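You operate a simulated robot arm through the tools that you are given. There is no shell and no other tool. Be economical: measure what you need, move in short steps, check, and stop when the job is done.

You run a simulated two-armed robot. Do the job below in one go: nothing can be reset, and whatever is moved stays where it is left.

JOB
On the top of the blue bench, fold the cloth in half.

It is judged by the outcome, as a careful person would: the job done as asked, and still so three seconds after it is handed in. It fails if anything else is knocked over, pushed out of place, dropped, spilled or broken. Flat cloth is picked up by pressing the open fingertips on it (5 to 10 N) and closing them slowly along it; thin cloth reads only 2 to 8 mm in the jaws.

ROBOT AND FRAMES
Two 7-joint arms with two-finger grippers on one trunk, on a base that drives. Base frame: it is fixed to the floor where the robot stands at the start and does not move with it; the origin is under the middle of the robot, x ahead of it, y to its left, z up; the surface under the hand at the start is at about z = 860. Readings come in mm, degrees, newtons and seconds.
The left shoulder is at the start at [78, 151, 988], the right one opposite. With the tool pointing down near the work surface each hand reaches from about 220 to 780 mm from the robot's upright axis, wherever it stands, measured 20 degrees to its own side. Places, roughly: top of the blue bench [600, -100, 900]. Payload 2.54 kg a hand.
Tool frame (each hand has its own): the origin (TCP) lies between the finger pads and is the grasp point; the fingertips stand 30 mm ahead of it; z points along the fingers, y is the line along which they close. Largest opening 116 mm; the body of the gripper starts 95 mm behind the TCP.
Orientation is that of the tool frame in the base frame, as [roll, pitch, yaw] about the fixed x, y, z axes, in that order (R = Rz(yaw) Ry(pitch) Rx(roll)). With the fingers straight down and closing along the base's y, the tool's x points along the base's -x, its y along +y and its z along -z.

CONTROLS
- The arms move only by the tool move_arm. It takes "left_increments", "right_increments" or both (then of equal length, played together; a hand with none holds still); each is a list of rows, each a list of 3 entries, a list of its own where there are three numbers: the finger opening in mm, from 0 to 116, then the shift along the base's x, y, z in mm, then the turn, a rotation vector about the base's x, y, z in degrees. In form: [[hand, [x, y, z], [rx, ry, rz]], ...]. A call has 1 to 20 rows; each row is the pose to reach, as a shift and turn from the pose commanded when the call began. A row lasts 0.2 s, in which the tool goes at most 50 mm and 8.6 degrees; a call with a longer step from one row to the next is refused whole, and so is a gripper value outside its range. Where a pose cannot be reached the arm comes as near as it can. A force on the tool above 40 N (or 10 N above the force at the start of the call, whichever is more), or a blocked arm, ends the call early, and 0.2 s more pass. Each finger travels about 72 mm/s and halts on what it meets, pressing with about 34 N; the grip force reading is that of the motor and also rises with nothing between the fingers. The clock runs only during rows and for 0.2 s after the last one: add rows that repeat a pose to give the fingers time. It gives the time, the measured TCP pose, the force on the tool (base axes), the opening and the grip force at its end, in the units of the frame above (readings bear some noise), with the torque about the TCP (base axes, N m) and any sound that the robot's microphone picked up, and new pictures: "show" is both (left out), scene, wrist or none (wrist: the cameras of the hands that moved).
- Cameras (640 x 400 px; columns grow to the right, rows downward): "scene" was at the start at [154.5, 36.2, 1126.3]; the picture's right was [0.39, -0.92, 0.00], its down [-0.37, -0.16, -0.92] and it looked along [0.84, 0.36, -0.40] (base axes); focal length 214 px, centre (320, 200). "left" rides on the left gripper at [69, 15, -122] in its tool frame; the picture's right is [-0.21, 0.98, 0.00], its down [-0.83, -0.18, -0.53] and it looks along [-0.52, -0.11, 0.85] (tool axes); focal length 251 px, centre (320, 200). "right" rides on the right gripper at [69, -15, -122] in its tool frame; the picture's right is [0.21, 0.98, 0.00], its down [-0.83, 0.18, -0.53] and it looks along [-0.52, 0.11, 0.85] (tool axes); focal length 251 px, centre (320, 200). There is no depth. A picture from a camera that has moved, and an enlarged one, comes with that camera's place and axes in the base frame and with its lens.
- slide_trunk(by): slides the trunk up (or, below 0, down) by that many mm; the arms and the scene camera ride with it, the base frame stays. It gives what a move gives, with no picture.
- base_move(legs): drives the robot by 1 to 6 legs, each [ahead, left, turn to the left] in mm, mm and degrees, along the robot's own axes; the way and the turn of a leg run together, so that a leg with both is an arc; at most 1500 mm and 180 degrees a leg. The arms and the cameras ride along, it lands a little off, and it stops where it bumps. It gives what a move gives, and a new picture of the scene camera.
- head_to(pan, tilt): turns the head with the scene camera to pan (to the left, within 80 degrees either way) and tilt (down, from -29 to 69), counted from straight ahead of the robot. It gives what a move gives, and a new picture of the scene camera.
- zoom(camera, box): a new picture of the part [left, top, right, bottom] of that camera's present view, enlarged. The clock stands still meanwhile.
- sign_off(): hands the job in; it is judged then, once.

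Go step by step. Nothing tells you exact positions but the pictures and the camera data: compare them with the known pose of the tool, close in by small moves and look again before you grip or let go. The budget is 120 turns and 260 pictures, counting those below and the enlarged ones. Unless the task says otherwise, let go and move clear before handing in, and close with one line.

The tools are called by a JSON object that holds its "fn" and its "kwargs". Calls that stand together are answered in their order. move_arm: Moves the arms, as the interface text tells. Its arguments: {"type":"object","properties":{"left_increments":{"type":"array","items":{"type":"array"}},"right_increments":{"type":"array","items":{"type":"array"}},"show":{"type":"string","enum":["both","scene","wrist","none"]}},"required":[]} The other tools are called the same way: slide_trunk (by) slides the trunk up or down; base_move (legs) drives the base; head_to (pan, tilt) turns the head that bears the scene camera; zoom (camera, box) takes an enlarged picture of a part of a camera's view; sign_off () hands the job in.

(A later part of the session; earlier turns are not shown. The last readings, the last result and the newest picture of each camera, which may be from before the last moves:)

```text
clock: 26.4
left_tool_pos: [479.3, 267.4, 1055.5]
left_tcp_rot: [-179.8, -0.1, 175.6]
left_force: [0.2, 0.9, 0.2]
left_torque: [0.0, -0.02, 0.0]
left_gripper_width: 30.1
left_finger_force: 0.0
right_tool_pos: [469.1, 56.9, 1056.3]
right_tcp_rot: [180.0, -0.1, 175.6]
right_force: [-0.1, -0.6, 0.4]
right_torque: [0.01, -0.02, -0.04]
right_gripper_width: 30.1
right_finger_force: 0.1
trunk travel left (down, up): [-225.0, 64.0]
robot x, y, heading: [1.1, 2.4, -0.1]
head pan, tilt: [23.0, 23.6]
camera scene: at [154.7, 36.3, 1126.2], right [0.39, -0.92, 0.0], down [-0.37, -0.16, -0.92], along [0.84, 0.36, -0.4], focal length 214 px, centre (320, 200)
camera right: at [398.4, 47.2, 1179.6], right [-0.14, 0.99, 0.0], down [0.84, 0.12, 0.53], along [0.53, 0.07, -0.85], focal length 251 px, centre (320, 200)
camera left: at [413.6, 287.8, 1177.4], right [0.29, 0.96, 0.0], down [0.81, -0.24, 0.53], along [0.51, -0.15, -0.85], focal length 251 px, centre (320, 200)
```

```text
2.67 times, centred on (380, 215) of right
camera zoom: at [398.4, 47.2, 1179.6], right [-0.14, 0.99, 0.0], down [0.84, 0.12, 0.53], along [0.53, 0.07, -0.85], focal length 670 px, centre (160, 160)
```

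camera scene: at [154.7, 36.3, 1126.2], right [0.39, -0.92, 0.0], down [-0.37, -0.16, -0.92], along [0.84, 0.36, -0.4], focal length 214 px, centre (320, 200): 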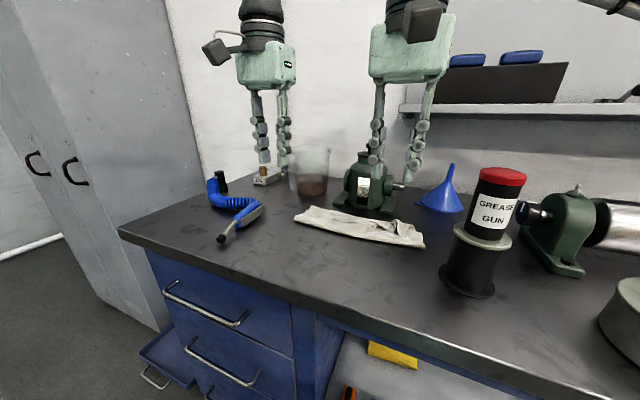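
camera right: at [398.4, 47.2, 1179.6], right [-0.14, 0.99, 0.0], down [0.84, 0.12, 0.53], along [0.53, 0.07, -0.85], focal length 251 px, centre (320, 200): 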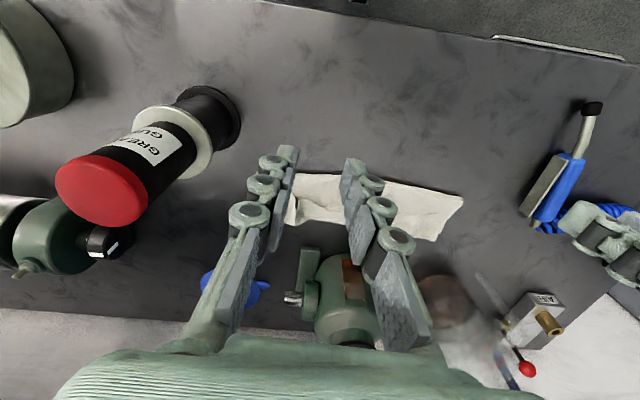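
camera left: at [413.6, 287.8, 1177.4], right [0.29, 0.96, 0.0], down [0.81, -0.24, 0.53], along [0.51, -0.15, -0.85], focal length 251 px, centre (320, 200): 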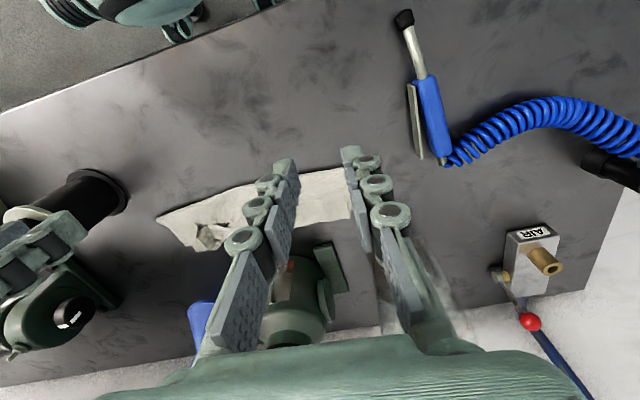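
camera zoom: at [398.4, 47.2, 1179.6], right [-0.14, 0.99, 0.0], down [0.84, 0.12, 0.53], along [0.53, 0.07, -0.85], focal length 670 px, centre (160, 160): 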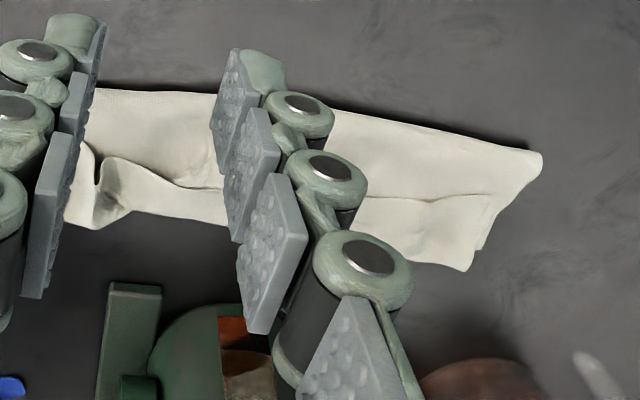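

The fold creased about 25 mm too far back, and the near-edge strip lies folded back on top because I landed the hands too far forward. I'll grip that top strip again, partly unfold and lay it down shorter. First I'll hover over the strip.

{"fn": "move_arm", "kwargs": {"left_increments": [[30, [30, -10, -10], [0, 0, 0]], [30, [65, -20, -25], [0, 0, 0]], [30, [100, -30, -50], [0, 0, 0]], [30, [125, -37, -85], [0, 0, 0]], [30, [133, -37, -120], [0, 0, 0]], [30, [133, -37, -140], [0, 0, 0]], [30, [133, -37, -140], [0, 0, 0]]], "right_increments": [[30, [30, -4, -10], [0, 0, 0]], [30, [65, -8, -25], [0, 0, 0]], [30, [100, -12, -50], [0, 0, 0]], [30, [130, -14, -85], [0, 0, 0]], [30, [143, -14, -120], [0, 0, 0]], [30, [143, -14, -140], [0, 0, 0]], [30, [143, -14, -140], [0, 0, 0]]]}}

```text
clock: 28.0
left_tool_pos: [613.8, 230.3, 916.1]
left_tcp_rot: [180.0, 0.0, 175.6]
left_force: [-0.1, 0.0, 0.7]
left_torque: [0.01, -0.02, 0.01]
left_gripper_width: 30.1
left_finger_force: 0.0
right_tool_pos: [611.9, 43.7, 915.9]
right_tcp_rot: [180.0, 0.0, 175.6]
right_force: [-0.3, 0.6, 0.7]
right_torque: [-0.01, -0.03, 0.01]
right_gripper_width: 30.0
right_finger_force: 0.1
trunk travel left (down, up): [-225.0, 64.0]
robot x, y, heading: [0.8, 0.1, -0.0]
head pan, tilt: [23.0, 23.6]
camera scene: at [154.5, 36.2, 1126.3], right [0.39, -0.92, 0.0], down [-0.37, -0.16, -0.92], along [0.84, 0.36, -0.4], focal length 214 px, centre (320, 200)
camera right: at [540.9, 34.8, 1038.4], right [-0.14, 0.99, 0.0], down [0.84, 0.12, 0.53], along [0.53, 0.07, -0.85], focal length 251 px, centre (320, 200)
camera left: at [545.8, 250.8, 1037.4], right [0.29, 0.96, 0.0], down [0.81, -0.24, 0.53], along [0.51, -0.15, -0.85], focal length 251 px, centre (320, 200)
```

scene: 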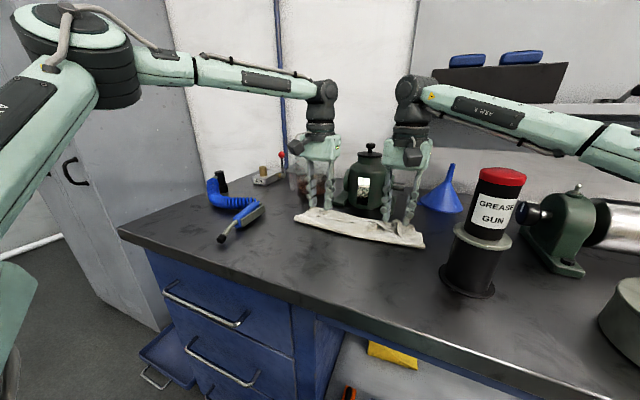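
right: 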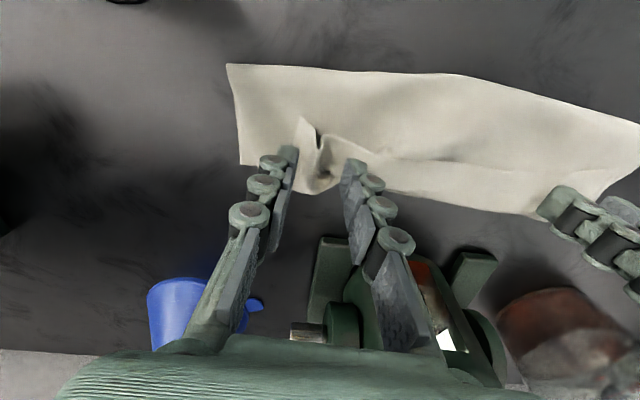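
left: 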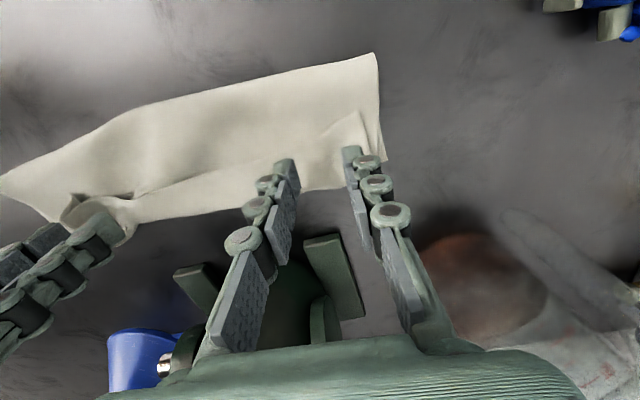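

From here the flap strip reads clearly: its edge is at x≈595 and its bend at x≈640. The right hand can straddle its standing ridge, and the left will gather at (610, 234). I'm going down gently.

{"fn": "move_arm", "kwargs": {"left_increments": [[38, [-4, 4, -8], [0, 0, 0]], [38, [-4, 4, -14], [0, 0, 0]], [38, [-4, 4, -17], [0, 0, 0]], [38, [-4, 4, -20], [0, 0, 0]], [38, [-4, 4, -22], [0, 0, 0]], [38, [-4, 4, -22], [0, 0, 0]]], "right_increments": [[34, [-7, -4, -8], [0, 0, 0]], [34, [-7, -4, -14], [0, 0, 0]], [34, [-7, -4, -17], [0, 0, 0]], [34, [-7, -4, -20], [0, 0, 0]], [34, [-7, -4, -22], [0, 0, 0]], [34, [-7, -4, -22], [0, 0, 0]]], "show": "wrist"}}

```text
clock: 29.4
left_tool_pos: [608.0, 234.9, 893.4]
left_tcp_rot: [-180.0, 0.1, 175.6]
left_force: [-0.7, -0.1, 0.5]
left_torque: [0.01, -0.02, 0.02]
left_gripper_width: 38.1
left_finger_force: 0.3
right_tool_pos: [605.6, 39.9, 895.1]
right_tcp_rot: [180.0, 0.0, 175.6]
right_force: [-0.4, -1.0, 1.0]
right_torque: [0.01, 0.0, 0.0]
right_gripper_width: 33.6
right_finger_force: 0.1
trunk travel left (down, up): [-225.0, 64.0]
robot x, y, heading: [-1.0, 1.0, -0.0]
head pan, tilt: [23.0, 23.6]
camera right: at [534.3, 30.5, 1016.5], right [-0.14, 0.99, 0.0], down [0.84, 0.12, 0.53], along [0.53, 0.07, -0.85], focal length 251 px, centre (320, 200)
camera left: at [541.5, 254.4, 1014.7], right [0.29, 0.96, 0.0], down [0.81, -0.24, 0.53], along [0.51, -0.15, -0.84], focal length 251 px, centre (320, 200)
```

right: 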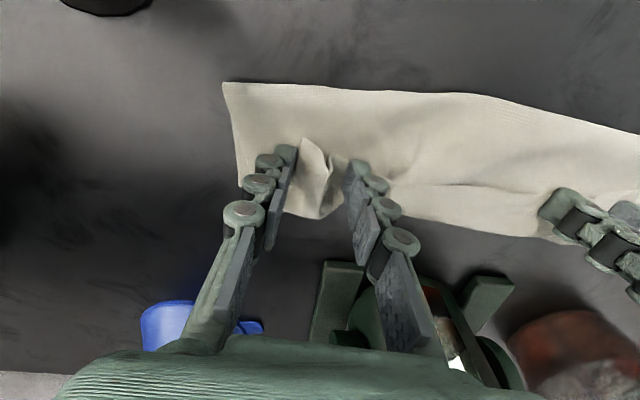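
left: 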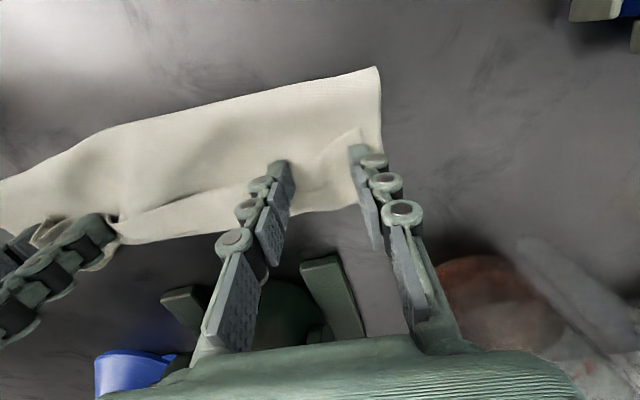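

Right straddles the ridge, so I'll close it partway while the left presses down.

{"fn": "move_arm", "kwargs": {"left_increments": [[38, [0, 0, -1], [0, 0, 0]], [38, [0, 0, -2], [0, 0, 0]], [38, [0, 0, -3], [0, 0, 0]], [38, [0, 0, -3], [0, 0, 0]], [38, [0, 0, -3], [0, 0, 0]], [38, [0, 0, -3], [0, 0, 0]]], "right_increments": [[31, [0, 0, -2], [0, 0, 0]], [28, [0, 0, -2], [0, 0, 0]], [25, [0, 0, -2], [0, 0, 0]], [21, [0, 0, -2], [0, 0, 0]], [17, [0, 0, -2], [0, 0, 0]], [13, [0, 0, -2], [0, 0, 0]]], "show": "wrist"}}

```text
clock: 30.8
left_tool_pos: [608.6, 234.1, 891.6]
left_tcp_rot: [-180.0, 0.3, 175.6]
left_force: [1.4, 0.2, 12.8]
left_torque: [0.2, -0.04, -0.02]
left_gripper_width: 39.0
left_finger_force: 0.9
right_tool_pos: [603.9, 39.4, 892.4]
right_tcp_rot: [180.0, 0.1, 175.5]
right_force: [0.6, 0.4, 1.5]
right_torque: [0.05, -0.03, 0.01]
right_gripper_width: 12.5
right_finger_force: 0.1
trunk travel left (down, up): [-225.0, 64.0]
robot x, y, heading: [0.3, 0.0, 0.2]
head pan, tilt: [23.0, 23.6]
camera right: at [533.5, 29.9, 1014.7], right [-0.14, 0.99, 0.0], down [0.84, 0.12, 0.53], along [0.53, 0.07, -0.85], focal length 251 px, centre (320, 200)
camera left: at [540.8, 254.0, 1013.4], right [0.29, 0.96, 0.0], down [0.81, -0.24, 0.54], along [0.51, -0.15, -0.84], focal length 251 px, centre (320, 200)
```

right: 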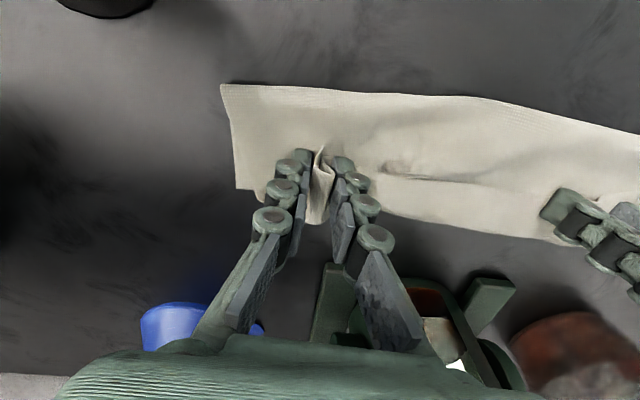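
left: 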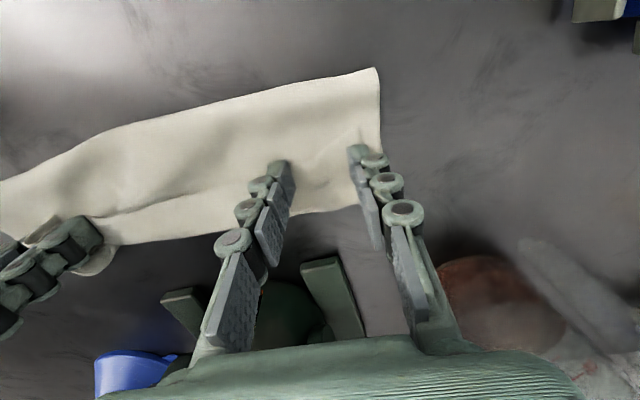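

The right ridge is in the jaws and the left presses at about 12 N. I'll close both slowly.

{"fn": "move_arm", "kwargs": {"left_increments": [[37, [0, 0, 0.7], [0, 0, 0]], [35, [0, 0, 0.7], [0, 0, 0]], [33, [0, 0, 0.7], [0, 0, 0]], [31, [0, 0, 0.7], [0, 0, 0]], [29, [0, 0, 0.7], [0, 0, 0]], [27, [0, 0, 0.7], [0, 0, 0]], [25, [0, 0, 0.7], [0, 0, 0]], [23, [0, 0, 0.7], [0, 0, 0]], [21, [0, 0, 0.7], [0, 0, 0]], [19, [0, 0, 0.7], [0, 0, 0]], [17, [0, 0, 0.7], [0, 0, 0]], [15, [0, 0, 0.7], [0, 0, 0]]], "right_increments": [[11, [0, 0, 0], [0, 0, 0]], [9, [0, 0, 0], [0, 0, 0]], [7, [0, 0, 0], [0, 0, 0]], [5, [0, 0, 0], [0, 0, 0]], [3, [0, 0, 0], [0, 0, 0]], [0, [0, 0, 0], [0, 0, 0]], [0, [0, 0, 0], [0, 0, 0]], [0, [0, 0, 0], [0, 0, 0]], [0, [0, 0, 0], [0, 0, 0]], [0, [0, 0, 0], [0, 0, 0]], [0, [0, 0, 0], [0, 0, 0]], [0, [0, 0, 0], [0, 0, 0]]], "show": "wrist"}}

```text
clock: 33.4
left_tool_pos: [608.9, 233.8, 891.6]
left_tcp_rot: [-179.9, 0.1, 175.7]
left_force: [-0.4, -2.7, 11.7]
left_torque: [-0.12, 0.03, 0.0]
left_gripper_width: 15.1
left_finger_force: 0.4
right_tool_pos: [603.8, 40.4, 892.2]
right_tcp_rot: [179.9, 0.1, 175.5]
right_force: [-0.2, 0.2, 0.0]
right_torque: [-0.61, 0.03, 0.0]
right_gripper_width: 0.8
right_finger_force: 27.5
trunk travel left (down, up): [-225.0, 64.0]
robot x, y, heading: [-0.8, 3.0, 0.2]
head pan, tilt: [23.0, 23.6]
camera right: at [533.4, 30.1, 1015.0], right [-0.14, 0.99, 0.0], down [0.84, 0.12, 0.54], along [0.53, 0.07, -0.84], focal length 251 px, centre (320, 200)
camera left: at [540.8, 253.7, 1013.2], right [0.29, 0.96, 0.0], down [0.81, -0.24, 0.54], along [0.51, -0.15, -0.84], focal length 251 px, centre (320, 200)
```

right: 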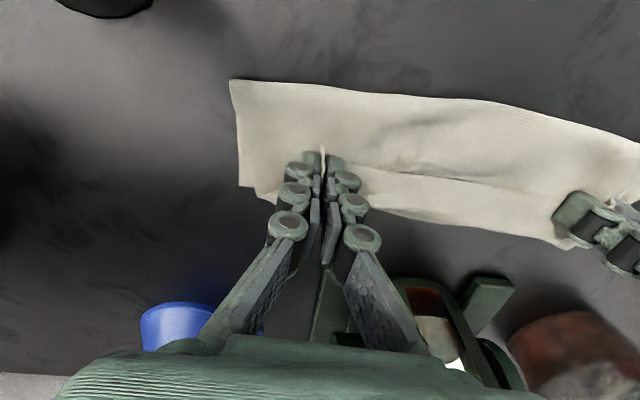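
left: 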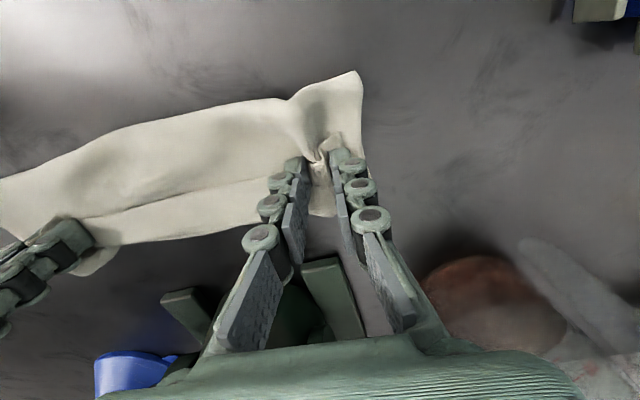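

The left gather is forming. I'll rise 3 mm while closing so that only the top layer gets caught.

{"fn": "move_arm", "kwargs": {"left_increments": [[13, [0, 0, 0.5], [0, 0, 0]], [11, [0, 0, 1.5], [0, 0, 0]], [9, [0, 0, 2.5], [0, 0, 0]], [7, [0, 0, 3], [0, 0, 0]], [5, [0, 0, 3.5], [0, 0, 0]], [3, [0, 0, 3.5], [0, 0, 0]], [0, [0, 0, 3.5], [0, 0, 0]], [0, [0, 0, 3.5], [0, 0, 0]], [0, [0, 0, 3.5], [0, 0, 0]]], "show": "wrist"}}

{"fn": "zoom", "kwargs": {"camera": "scene", "box": [280, 180, 440, 280]}}

```text
clock: 35.4
left_tool_pos: [609.2, 233.5, 895.8]
left_tcp_rot: [179.9, 0.2, 175.7]
left_force: [-0.3, -3.2, 1.8]
left_torque: [-0.09, 0.01, 0.01]
left_gripper_width: 2.9
left_finger_force: 32.3
right_tool_pos: [604.5, 40.8, 892.0]
right_tcp_rot: [-179.9, 0.0, 175.6]
right_force: [-0.1, 2.5, -0.6]
right_torque: [0.1, -0.01, 0.02]
right_gripper_width: 3.4
right_finger_force: 31.1
trunk travel left (down, up): [-225.0, 64.0]
robot x, y, heading: [3.2, -0.2, 0.1]
head pan, tilt: [23.0, 23.6]
camera left: at [542.1, 254.0, 1016.6], right [0.29, 0.96, 0.0], down [0.81, -0.24, 0.53], along [0.51, -0.15, -0.84], focal length 251 px, centre (320, 200)
```

left: 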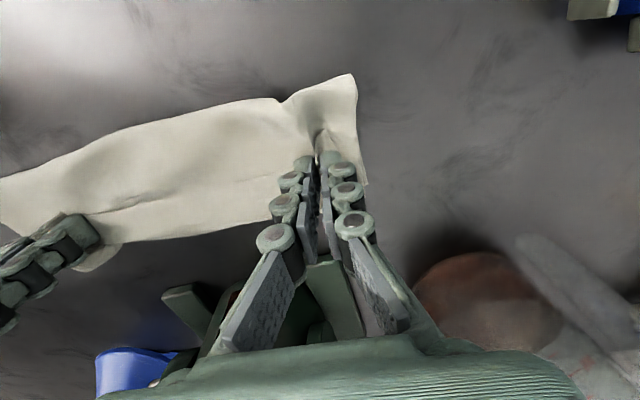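

```text
4.00 times, centred on (360, 230) of scene
camera zoom: at [154.3, 36.1, 1126.3], right [0.39, -0.92, 0.0], down [-0.37, -0.16, -0.92], along [0.84, 0.36, -0.4], focal length 858 px, centre (160, 80)
```

zoom: 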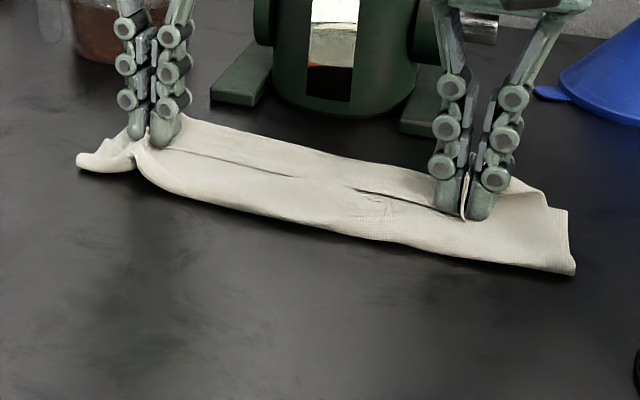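

Both hands read cloth in the jaws. I'll lift and pull back a little to see which layers are held.

{"fn": "move_arm", "kwargs": {"left_increments": [[0, [-3, 0, 8], [0, 0, 0]], [0, [-8, 0, 16], [0, 0, 0]], [0, [-13, 0, 24], [0, 0, 0]], [0, [-18, 0, 32], [0, 0, 0]], [0, [-18, 0, 32], [0, 0, 0]]], "right_increments": [[0, [-3, 0, 8], [0, 0, 0]], [0, [-8, 0, 16], [0, 0, 0]], [0, [-13, 0, 24], [0, 0, 0]], [0, [-18, 0, 32], [0, 0, 0]], [0, [-18, 0, 32], [0, 0, 0]]], "show": "wrist"}}

{"fn": "zoom", "kwargs": {"camera": "scene", "box": [270, 170, 446, 280]}}

```text
clock: 36.6
left_tool_pos: [590.3, 234.0, 926.9]
left_tcp_rot: [180.0, 0.0, 175.7]
left_force: [-0.5, -1.0, 0.5]
left_torque: [-0.04, 0.05, -0.02]
left_gripper_width: 1.9
left_finger_force: 30.0
right_tool_pos: [587.3, 40.4, 923.0]
right_tcp_rot: [179.9, -0.1, 175.6]
right_force: [0.4, 1.0, -2.1]
right_torque: [0.09, -0.02, 0.02]
right_gripper_width: 5.2
right_finger_force: 31.9
trunk travel left (down, up): [-225.0, 64.0]
robot x, y, heading: [-1.3, -1.6, 0.1]
head pan, tilt: [23.0, 23.6]
camera right: at [516.7, 30.6, 1046.7], right [-0.14, 0.99, 0.0], down [0.84, 0.12, 0.53], along [0.53, 0.07, -0.85], focal length 251 px, centre (320, 200)
camera left: at [523.6, 254.0, 1049.4], right [0.29, 0.96, 0.0], down [0.81, -0.24, 0.53], along [0.51, -0.15, -0.85], focal length 251 px, centre (320, 200)
```

right: 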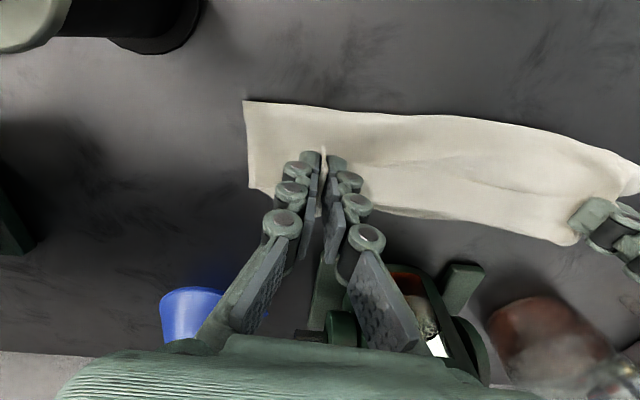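
left: 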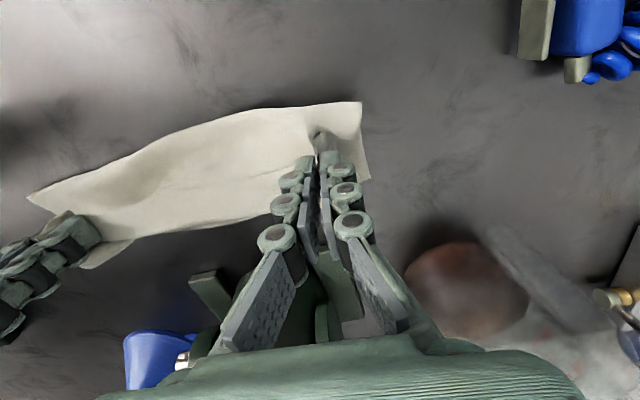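

```text
3.64 times, centred on (358, 225) of scene
camera zoom: at [154.5, 36.3, 1126.3], right [0.39, -0.92, 0.0], down [-0.37, -0.16, -0.92], along [0.84, 0.36, -0.4], focal length 780 px, centre (182, 109)
```

zoom: 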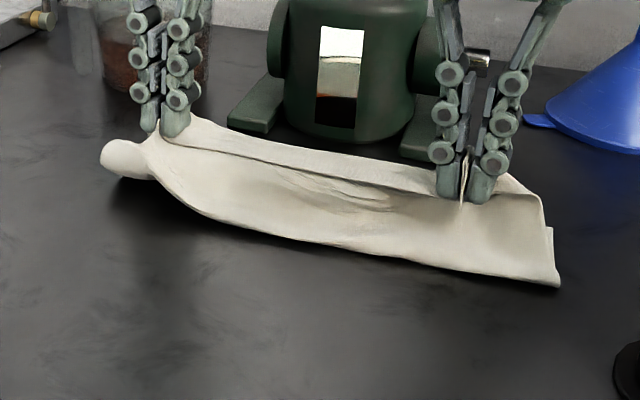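

The left hand has caught more than the flap. I'll lower it, let go and rise, while the right keeps its hold.

{"fn": "move_arm", "kwargs": {"left_increments": [[0, [5, 0, -10], [0, 0, 0]], [0, [10, 0, -20], [0, 0, 0]], [0, [14, 0, -28], [0, 0, 0]], [8, [14, 0, -28], [0, 0, 0]], [20, [14, 0, -28], [0, 0, 0]], [32, [14, 0, -26], [0, 0, 0]], [40, [14, 0, -10], [0, 0, 0]], [40, [10, 10, 30], [0, 0, 0]], [40, [0, 25, 70], [0, 0, 0]], [40, [-30, 50, 110], [0, 0, 0]], [40, [-60, 60, 130], [0, 0, 0]]]}}

```text
refused: row 10 steps farther than a row can; nothing moved
```

{"fn": "move_arm", "kwargs": {"left_increments": [[0, [5, 0, -10], [0, 0, 0]], [0, [10, 0, -20], [0, 0, 0]], [0, [14, 0, -28], [0, 0, 0]], [8, [14, 0, -28], [0, 0, 0]], [20, [14, 0, -28], [0, 0, 0]], [32, [14, 0, -26], [0, 0, 0]], [40, [14, 0, -10], [0, 0, 0]], [40, [10, 10, 30], [0, 0, 0]], [40, [0, 20, 65], [0, 0, 0]], [40, [-25, 35, 95], [0, 0, 0]], [40, [-50, 50, 120], [0, 0, 0]]]}}

```text
clock: 39.0
left_tool_pos: [540.5, 283.2, 1050.5]
left_tcp_rot: [179.9, 0.1, 175.6]
left_force: [0.1, -0.1, -0.4]
left_torque: [-0.03, -0.03, -0.03]
left_gripper_width: 40.2
left_finger_force: 0.1
right_tool_pos: [586.9, 40.6, 925.0]
right_tcp_rot: [180.0, 0.0, 175.6]
right_force: [-0.2, 0.5, 0.6]
right_torque: [0.01, -0.02, -0.03]
right_gripper_width: 4.6
right_finger_force: 30.6
trunk travel left (down, up): [-225.0, 64.0]
robot x, y, heading: [1.9, -2.3, -0.1]
head pan, tilt: [23.0, 23.6]
camera scene: at [154.0, 36.2, 1126.4], right [0.39, -0.92, 0.0], down [-0.37, -0.16, -0.92], along [0.84, 0.36, -0.4], focal length 214 px, centre (320, 200)
camera left: at [472.2, 303.5, 1170.9], right [0.29, 0.96, 0.0], down [0.81, -0.24, 0.53], along [0.51, -0.15, -0.85], focal length 251 px, centre (320, 200)
```

scene: 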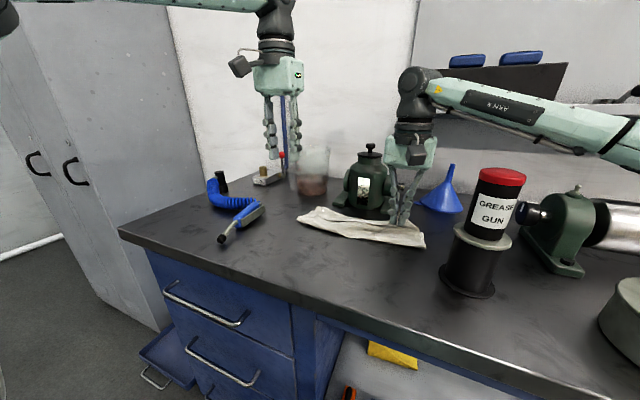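
left: 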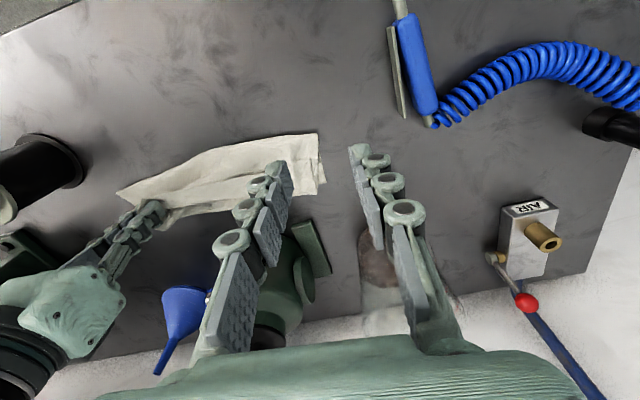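

Now the right hand alone unfolds the edge back toward the robot.

{"fn": "move_arm", "kwargs": {"right_increments": [[0, [-5, 2, 12], [0, 0, 0]], [0, [-12, 3, 24], [0, 0, 0]], [0, [-22, 5, 36], [0, 0, 0]], [0, [-35, 7, 45], [0, 0, 0]], [0, [-50, 9, 50], [0, 0, 0]], [0, [-65, 11, 50], [0, 0, 0]], [0, [-80, 13, 48], [0, 0, 0]], [0, [-95, 14, 42], [0, 0, 0]], [0, [-110, 15, 32], [0, 0, 0]], [0, [-125, 16, 18], [0, 0, 0]], [0, [-138, 17, 0], [0, 0, 0]], [0, [-146, 17, -15], [0, 0, 0]], [0, [-146, 17, -15], [0, 0, 0]]]}}

{"fn": "zoom", "kwargs": {"camera": "left", "box": [60, 80, 380, 280]}}

```text
clock: 41.8
left_tool_pos: [541.2, 284.1, 1049.5]
left_tcp_rot: [179.9, 0.1, 175.6]
left_force: [-0.7, 0.3, -0.4]
left_torque: [-0.02, -0.01, 0.01]
left_gripper_width: 39.9
left_finger_force: 0.1
right_tool_pos: [439.6, 58.1, 910.1]
right_tcp_rot: [-179.9, 0.0, 175.6]
right_force: [0.0, 0.2, -2.2]
right_torque: [0.0, -0.02, 0.01]
right_gripper_width: 5.5
right_finger_force: 39.5
trunk travel left (down, up): [-225.0, 64.0]
robot x, y, heading: [-1.2, 0.7, 0.1]
head pan, tilt: [23.0, 23.6]
camera scene: at [154.4, 36.2, 1126.3], right [0.39, -0.92, 0.0], down [-0.37, -0.16, -0.92], along [0.84, 0.36, -0.4], focal length 214 px, centre (320, 200)
camera right: at [369.4, 47.9, 1032.6], right [-0.14, 0.99, 0.0], down [0.84, 0.12, 0.53], along [0.53, 0.07, -0.85], focal length 251 px, centre (320, 200)
```

scene: 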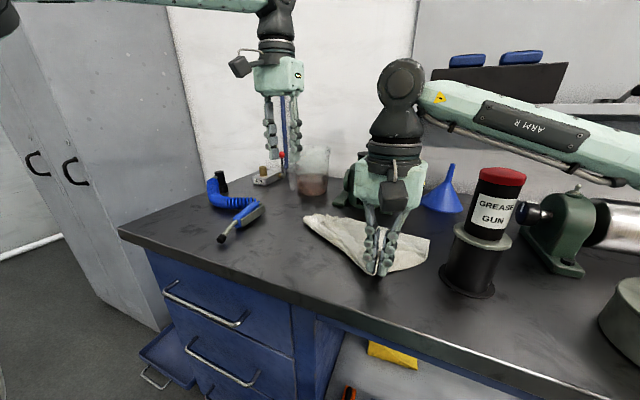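
right: 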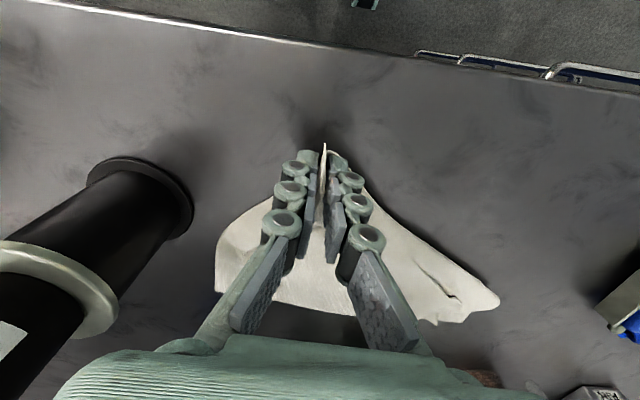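

```text
2.00 times, centred on (220, 180) of left
camera zoom: at [473.1, 303.4, 1170.3], right [0.29, 0.96, 0.0], down [0.81, -0.24, 0.53], along [0.51, -0.15, -0.85], focal length 503 px, centre (520, 240)
```

zoom: 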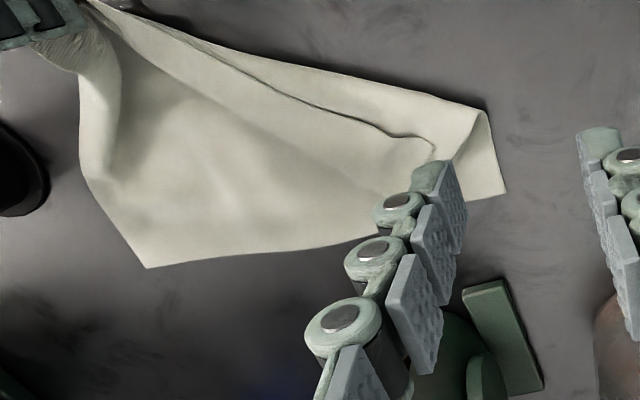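

The right part is unfolded, while the left part is still tucked. I'll move the left hand to get a clear look from above.

{"fn": "move_arm", "kwargs": {"left_increments": [[40, [-30, -5, 10], [0, 0, 0]], [40, [-60, -10, 20], [0, 0, 0]], [40, [-90, -10, 30], [0, 0, 0]], [40, [-110, -10, 35], [0, 0, 0]], [40, [-110, -10, 35], [0, 0, 0]]], "show": "wrist"}}

{"fn": "zoom", "kwargs": {"camera": "left", "box": [80, 140, 400, 340]}}

{"fn": "zoom", "kwargs": {"camera": "scene", "box": [290, 190, 450, 290]}}

```text
clock: 43.0
left_tool_pos: [432.5, 273.3, 1082.3]
left_tcp_rot: [180.0, 0.1, 175.6]
left_force: [0.0, 0.0, -0.1]
left_torque: [-0.01, -0.03, 0.02]
left_gripper_width: 39.9
left_finger_force: 0.1
right_tool_pos: [441.0, 57.5, 909.8]
right_tcp_rot: [-180.0, 0.0, 175.6]
right_force: [2.8, 0.8, 0.5]
right_torque: [0.03, -0.08, -0.02]
right_gripper_width: 1.2
right_finger_force: 25.9
trunk travel left (down, up): [-225.0, 64.0]
robot x, y, heading: [0.6, 0.2, 0.0]
head pan, tilt: [23.0, 23.6]
camera left: at [365.1, 293.5, 1204.1], right [0.29, 0.96, 0.0], down [0.81, -0.24, 0.53], along [0.51, -0.15, -0.85], focal length 251 px, centre (320, 200)
```

left: 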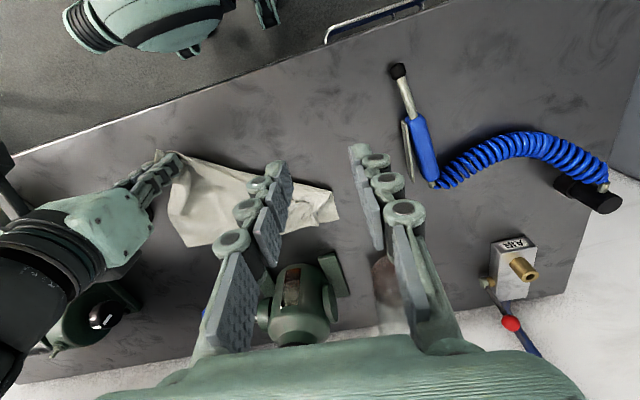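

```text
2.00 times, centred on (240, 240) of left
camera zoom: at [365.1, 293.5, 1204.1], right [0.29, 0.96, 0.0], down [0.81, -0.24, 0.53], along [0.51, -0.15, -0.85], focal length 503 px, centre (480, 120)
```

zoom: 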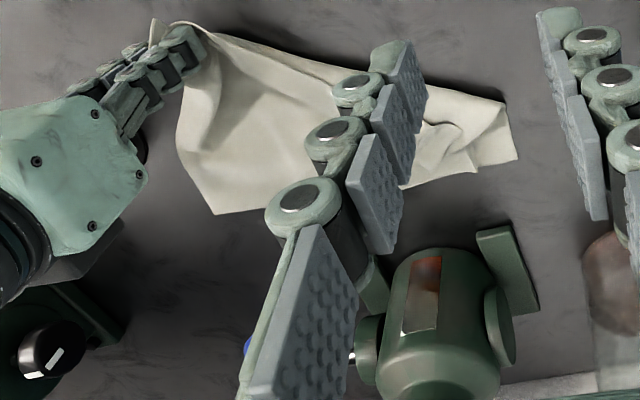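

```text
4.00 times, centred on (370, 240) of scene
camera zoom: at [154.6, 36.3, 1126.2], right [0.39, -0.92, 0.0], down [-0.37, -0.16, -0.92], along [0.84, 0.36, -0.4], focal length 858 px, centre (120, 40)
```

zoom: 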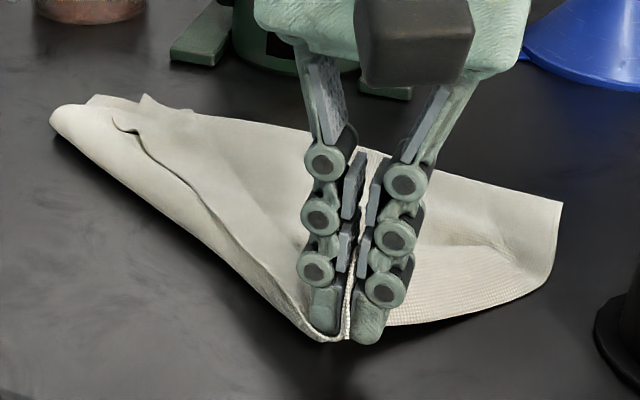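

The left corner B still lies flipped over on top. Raising the right hand should peel it open along the edge.

{"fn": "move_arm", "kwargs": {"right_increments": [[0, [0, 0, 20], [0, 0, 0]], [0, [-3, 0, 40], [0, 0, 0]], [0, [-6, 0, 60], [0, 0, 0]], [0, [-9, 0, 80], [0, 0, 0]], [0, [-12, 0, 100], [0, 0, 0]], [0, [-15, 0, 120], [0, 0, 0]], [0, [-18, 0, 140], [0, 0, 0]], [0, [-20, 0, 150], [0, 0, 0]], [0, [-20, 0, 150], [0, 0, 0]]]}}

```text
clock: 45.0
left_tool_pos: [433.1, 273.5, 1083.5]
left_tcp_rot: [-179.9, 0.0, 175.6]
left_force: [-0.5, -0.6, -0.8]
left_torque: [0.02, 0.01, -0.02]
left_gripper_width: 39.9
left_finger_force: 0.0
right_tool_pos: [419.6, 55.7, 1057.9]
right_tcp_rot: [180.0, 0.0, 175.5]
right_force: [-0.5, 0.3, -0.6]
right_torque: [0.01, 0.0, -0.05]
right_gripper_width: 5.4
right_finger_force: 32.9
trunk travel left (down, up): [-225.0, 64.0]
robot x, y, heading: [-1.8, -0.9, 0.2]
head pan, tilt: [23.0, 23.6]
camera scene: at [154.5, 36.2, 1126.3], right [0.39, -0.92, 0.0], down [-0.37, -0.16, -0.92], along [0.84, 0.36, -0.4], focal length 214 px, centre (320, 200)
camera right: at [349.7, 46.0, 1181.8], right [-0.14, 0.99, 0.0], down [0.84, 0.12, 0.53], along [0.53, 0.07, -0.85], focal length 251 px, centre (320, 200)
```

scene: 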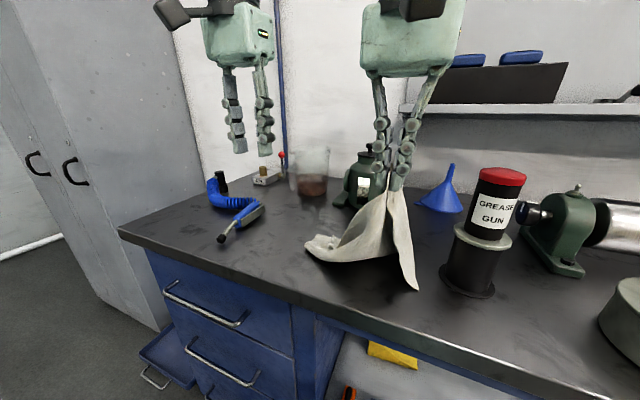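
right: 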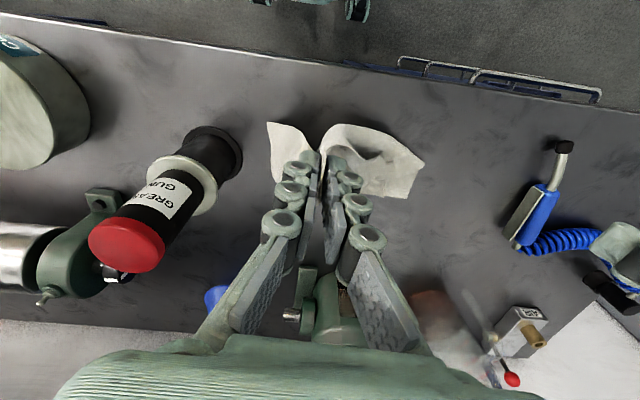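

The cloth now hangs from the right hand, so I'll look closely at how it lies.

{"fn": "zoom", "kwargs": {"camera": "scene", "box": [280, 170, 456, 300]}}

{"fn": "zoom", "kwargs": {"camera": "left", "box": [0, 60, 340, 300]}}

```text
3.08 times, centred on (368, 235) of scene
camera zoom: at [154.5, 36.2, 1126.3], right [0.39, -0.92, 0.0], down [-0.37, -0.16, -0.92], along [0.84, 0.36, -0.4], focal length 660 px, centre (172, 92)
```

zoom: 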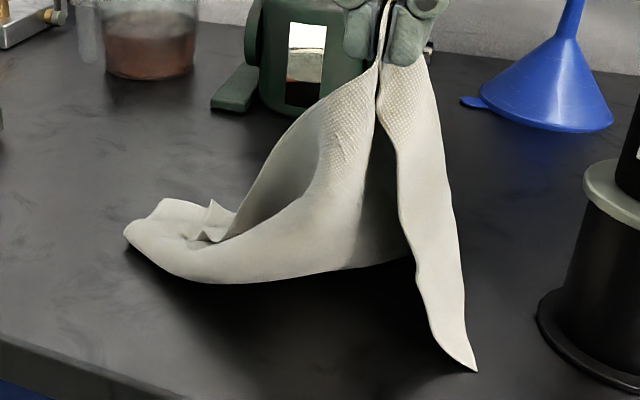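

```text
1.67 times, centred on (170, 180) of left
camera zoom: at [365.3, 293.4, 1204.3], right [0.29, 0.96, 0.0], down [0.81, -0.24, 0.53], along [0.51, -0.15, -0.85], focal length 419 px, centre (570, 233)
```

zoom: 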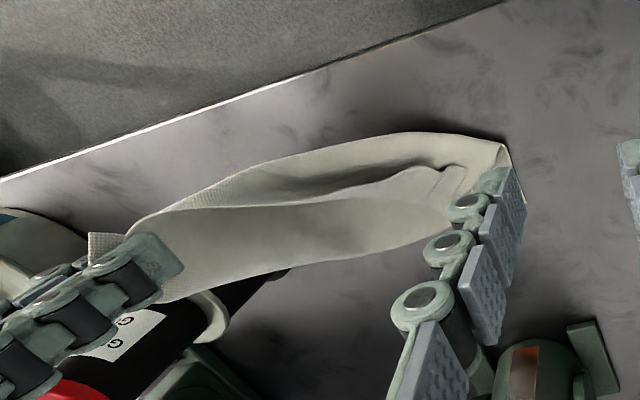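

I'll lift higher so that the whole cloth hangs and the tuck drops open.

{"fn": "move_arm", "kwargs": {"right_increments": [[0, [0, 5, 25], [0, 0, 0]], [0, [0, 10, 50], [0, 0, 0]], [0, [5, 15, 75], [0, 0, 0]], [0, [10, 20, 100], [0, 0, 0]], [0, [15, 25, 125], [0, 0, 0]], [0, [20, 30, 150], [0, 0, 0]], [0, [20, 30, 175], [0, 0, 0]], [0, [20, 30, 195], [0, 0, 0]], [0, [20, 30, 195], [0, 0, 0]], [0, [20, 30, 195], [0, 0, 0]]]}}

{"fn": "zoom", "kwargs": {"camera": "left", "box": [0, 0, 400, 300]}}

```text
clock: 47.2
left_tool_pos: [431.9, 272.1, 1083.2]
left_tcp_rot: [179.9, 0.0, 175.7]
left_force: [0.6, -0.8, -1.3]
left_torque: [0.02, -0.02, 0.01]
left_gripper_width: 40.0
left_finger_force: 0.1
right_tool_pos: [438.0, 63.1, 1236.7]
right_tcp_rot: [177.8, -0.5, 174.7]
right_force: [3.3, -3.8, -3.0]
right_torque: [0.51, 0.35, 0.03]
right_gripper_width: 5.5
right_finger_force: 36.8
right hand out of reach, approached as far as the arm can: row 7, 8, 9, 10
trunk travel left (down, up): [-225.0, 64.0]
robot x, y, heading: [-2.4, -0.7, -0.0]
head pan, tilt: [23.0, 23.6]
camera scene: at [151.2, 40.7, 1121.6], right [0.45, -0.89, 0.0], down [-0.4, -0.2, -0.89], along [0.8, 0.4, -0.45], focal length 214 px, centre (320, 200)
camera right: at [367.6, 50.3, 1358.9], right [-0.12, 0.99, 0.04], down [0.84, 0.08, 0.53], along [0.53, 0.1, -0.85], focal length 251 px, centre (320, 200)
```

scene: 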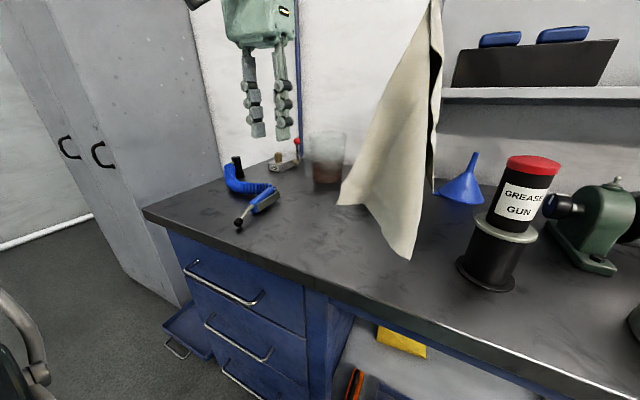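
right: 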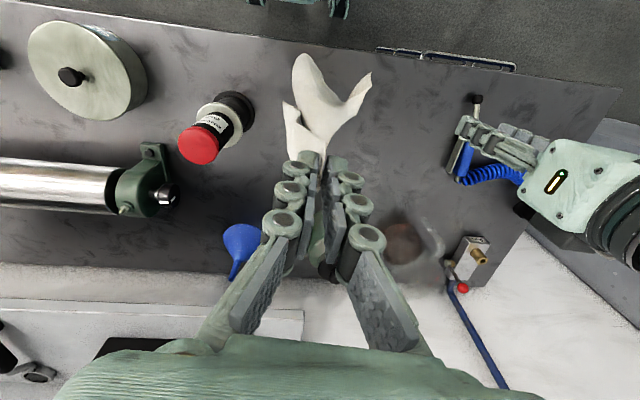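

```text
1.33 times, centred on (200, 150) of left
camera zoom: at [365.3, 292.6, 1204.5], right [0.29, 0.96, 0.0], down [0.81, -0.24, 0.53], along [0.51, -0.15, -0.85], focal length 335 px, centre (480, 267)
```

zoom: 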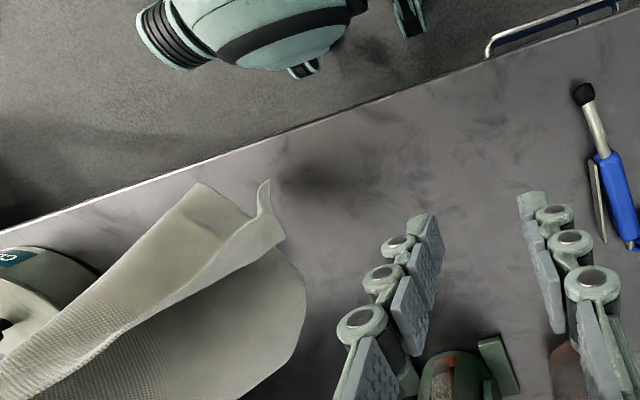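

The cloth now hangs free and open. I'll raise the trunk for reach, then carry it to the far-left part of the clear area and lay it down while drawing back toward the near right.

{"fn": "slide_trunk", "kwargs": {"by": 60}}

{"fn": "move_arm", "kwargs": {"left_increments": [[40, [-20, 20, 0], [0, 0, 0]], [40, [-40, 50, 0], [0, 0, 0]], [40, [-50, 80, 0], [0, 0, 0]], [40, [-50, 100, 0], [0, 0, 0]], [40, [-50, 100, 0], [0, 0, 0]], [40, [-50, 100, 0], [0, 0, 0]], [40, [-50, 100, 0], [0, 0, 0]], [40, [-50, 100, 0], [0, 0, 0]]], "right_increments": [[0, [10, 15, 0], [0, 0, 0]], [0, [25, 30, -10], [0, 0, 0]], [0, [40, 50, -20], [0, 0, 0]], [0, [55, 70, -30], [0, 0, 0]], [0, [75, 90, -40], [0, 0, 0]], [0, [95, 110, -50], [0, 0, 0]], [0, [115, 125, -60], [0, 0, 0]], [0, [115, 125, -60], [0, 0, 0]]]}}

```text
clock: 48.2
left_tool_pos: [433.3, 272.6, 1142.7]
left_tcp_rot: [179.9, 0.0, 175.6]
left_force: [-0.7, 0.5, -0.4]
left_torque: [-0.04, -0.02, 0.0]
left_gripper_width: 40.0
left_finger_force: 0.1
right_tool_pos: [437.4, 64.1, 1296.9]
right_tcp_rot: [177.9, -0.5, 174.6]
right_force: [3.0, -2.1, -1.6]
right_torque: [0.29, 0.32, 0.01]
right_gripper_width: 0.0
right_finger_force: 28.5
trunk travel left (down, up): [-285.0, 4.0]
robot x, y, heading: [-1.4, -0.4, 0.0]
head pan, tilt: [23.0, 23.6]
```

```text
clock: 50.0
left_tool_pos: [383.9, 373.7, 1142.8]
left_tcp_rot: [179.9, 0.0, 175.6]
left_force: [0.7, -0.3, -0.2]
left_torque: [-0.01, -0.04, -0.02]
left_gripper_width: 40.1
left_finger_force: 0.0
right_tool_pos: [500.1, 157.5, 1206.4]
right_tcp_rot: [179.6, 0.1, 175.3]
right_force: [-0.3, 0.1, 0.1]
right_torque: [0.01, -0.03, 0.01]
right_gripper_width: 0.0
right_finger_force: 28.5
right hand out of reach, approached as far as the arm can: row 1, 2, 3, 4, 5, 6, 7, 8
trunk travel left (down, up): [-285.0, 4.0]
robot x, y, heading: [1.4, -1.1, -0.1]
head pan, tilt: [23.0, 23.6]
camera scene: at [144.8, 53.5, 1185.6], right [0.58, -0.82, 0.0], down [-0.33, -0.23, -0.91], along [0.75, 0.53, -0.41], focal length 214 px, centre (320, 200)
camera right: at [429.4, 148.1, 1327.2], right [-0.14, 0.99, 0.01], down [0.84, 0.11, 0.54], along [0.53, 0.08, -0.84], focal length 251 px, centre (320, 200)
camera left: at [315.6, 393.3, 1264.8], right [0.29, 0.96, 0.0], down [0.81, -0.24, 0.53], along [0.51, -0.15, -0.85], focal length 251 px, centre (320, 200)
```

scene: 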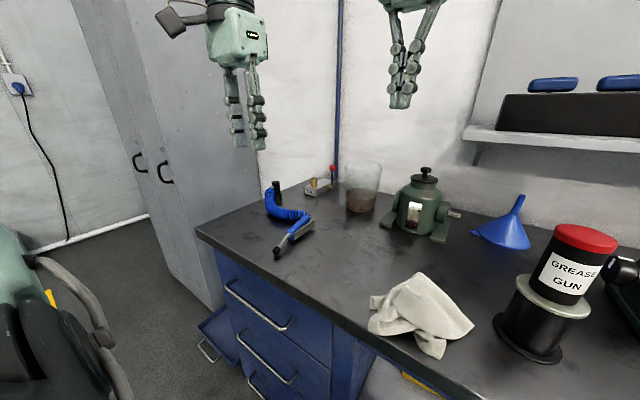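
right: 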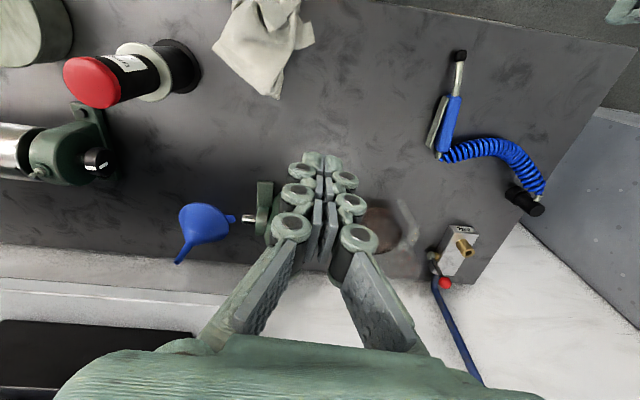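
left: 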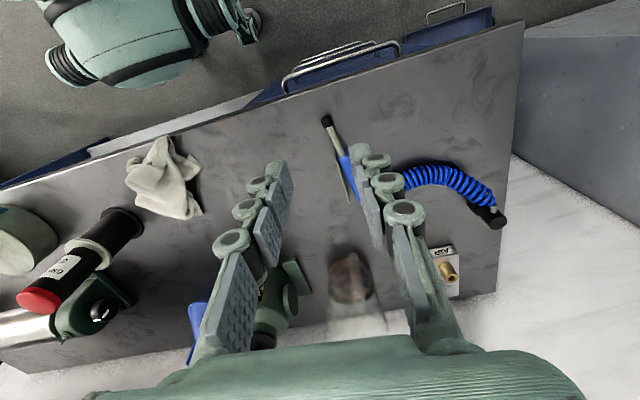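

The cloth slipped from the right hand and fell in a heap on the bench near (436, 61). I'll bring the trunk back down, place the hands to look at it and work out a corner to take.

{"fn": "slide_trunk", "kwargs": {"by": -60}}

{"fn": "move_arm", "kwargs": {"left_increments": [[40, [0, -25, 0], [0, 0, 0]], [40, [-10, -50, 0], [0, 0, 0]], [40, [-20, -80, 0], [0, 0, 0]], [40, [-30, -110, 0], [0, 0, 0]], [40, [-30, -110, 0], [0, 0, 0]]], "right_increments": [[30, [-30, -40, -30], [0, 0, 0]], [40, [-60, -80, -50], [0, 0, 0]], [40, [-90, -110, -60], [0, 0, 0]], [40, [-120, -140, -70], [0, 0, 0]], [40, [-120, -140, -70], [0, 0, 0]]]}}

{"fn": "head_to", "kwargs": {"pan": 5, "tilt": 45}}

```text
clock: 51.0
left_tool_pos: [383.4, 371.7, 1083.2]
left_tcp_rot: [-180.0, 0.1, 175.7]
left_force: [0.3, 0.6, 0.4]
left_torque: [0.01, 0.0, -0.01]
left_gripper_width: 40.0
left_finger_force: 0.0
right_tool_pos: [498.9, 157.9, 1145.6]
right_tcp_rot: [179.7, 0.1, 175.5]
right_force: [-1.1, 0.5, -0.3]
right_torque: [0.01, -0.03, 0.05]
right_gripper_width: 0.0
right_finger_force: 28.5
trunk travel left (down, up): [-225.0, 64.0]
robot x, y, heading: [-1.9, 0.5, 0.1]
head pan, tilt: [23.0, 23.6]
```

```text
refused: row 1 steps farther than a row can; nothing moved
```

```text
clock: 51.9
left_tool_pos: [383.1, 372.1, 1083.8]
left_tcp_rot: [-179.9, 0.0, 175.7]
left_force: [1.2, 0.1, 0.5]
left_torque: [0.05, 0.08, -0.02]
left_gripper_width: 40.1
left_finger_force: 0.0
right_tool_pos: [501.7, 156.2, 1144.6]
right_tcp_rot: [179.5, -0.1, 175.3]
right_force: [-0.5, 0.3, 1.4]
right_torque: [-0.09, -0.14, -0.01]
right_gripper_width: 0.1
right_finger_force: 28.3
trunk travel left (down, up): [-225.0, 64.0]
robot x, y, heading: [-1.4, -0.4, -0.1]
head pan, tilt: [5.0, 45.0]
camera scene: at [155.4, 33.7, 1125.3], right [0.36, -0.93, 0.0], down [-0.38, -0.15, -0.91], along [0.85, 0.33, -0.41], focal length 214 px, centre (320, 200)
```

scene: 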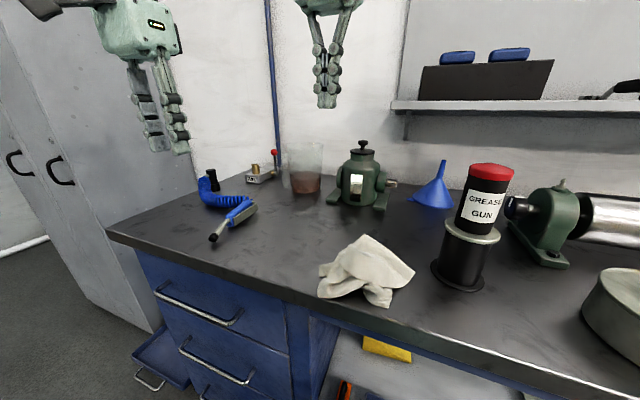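

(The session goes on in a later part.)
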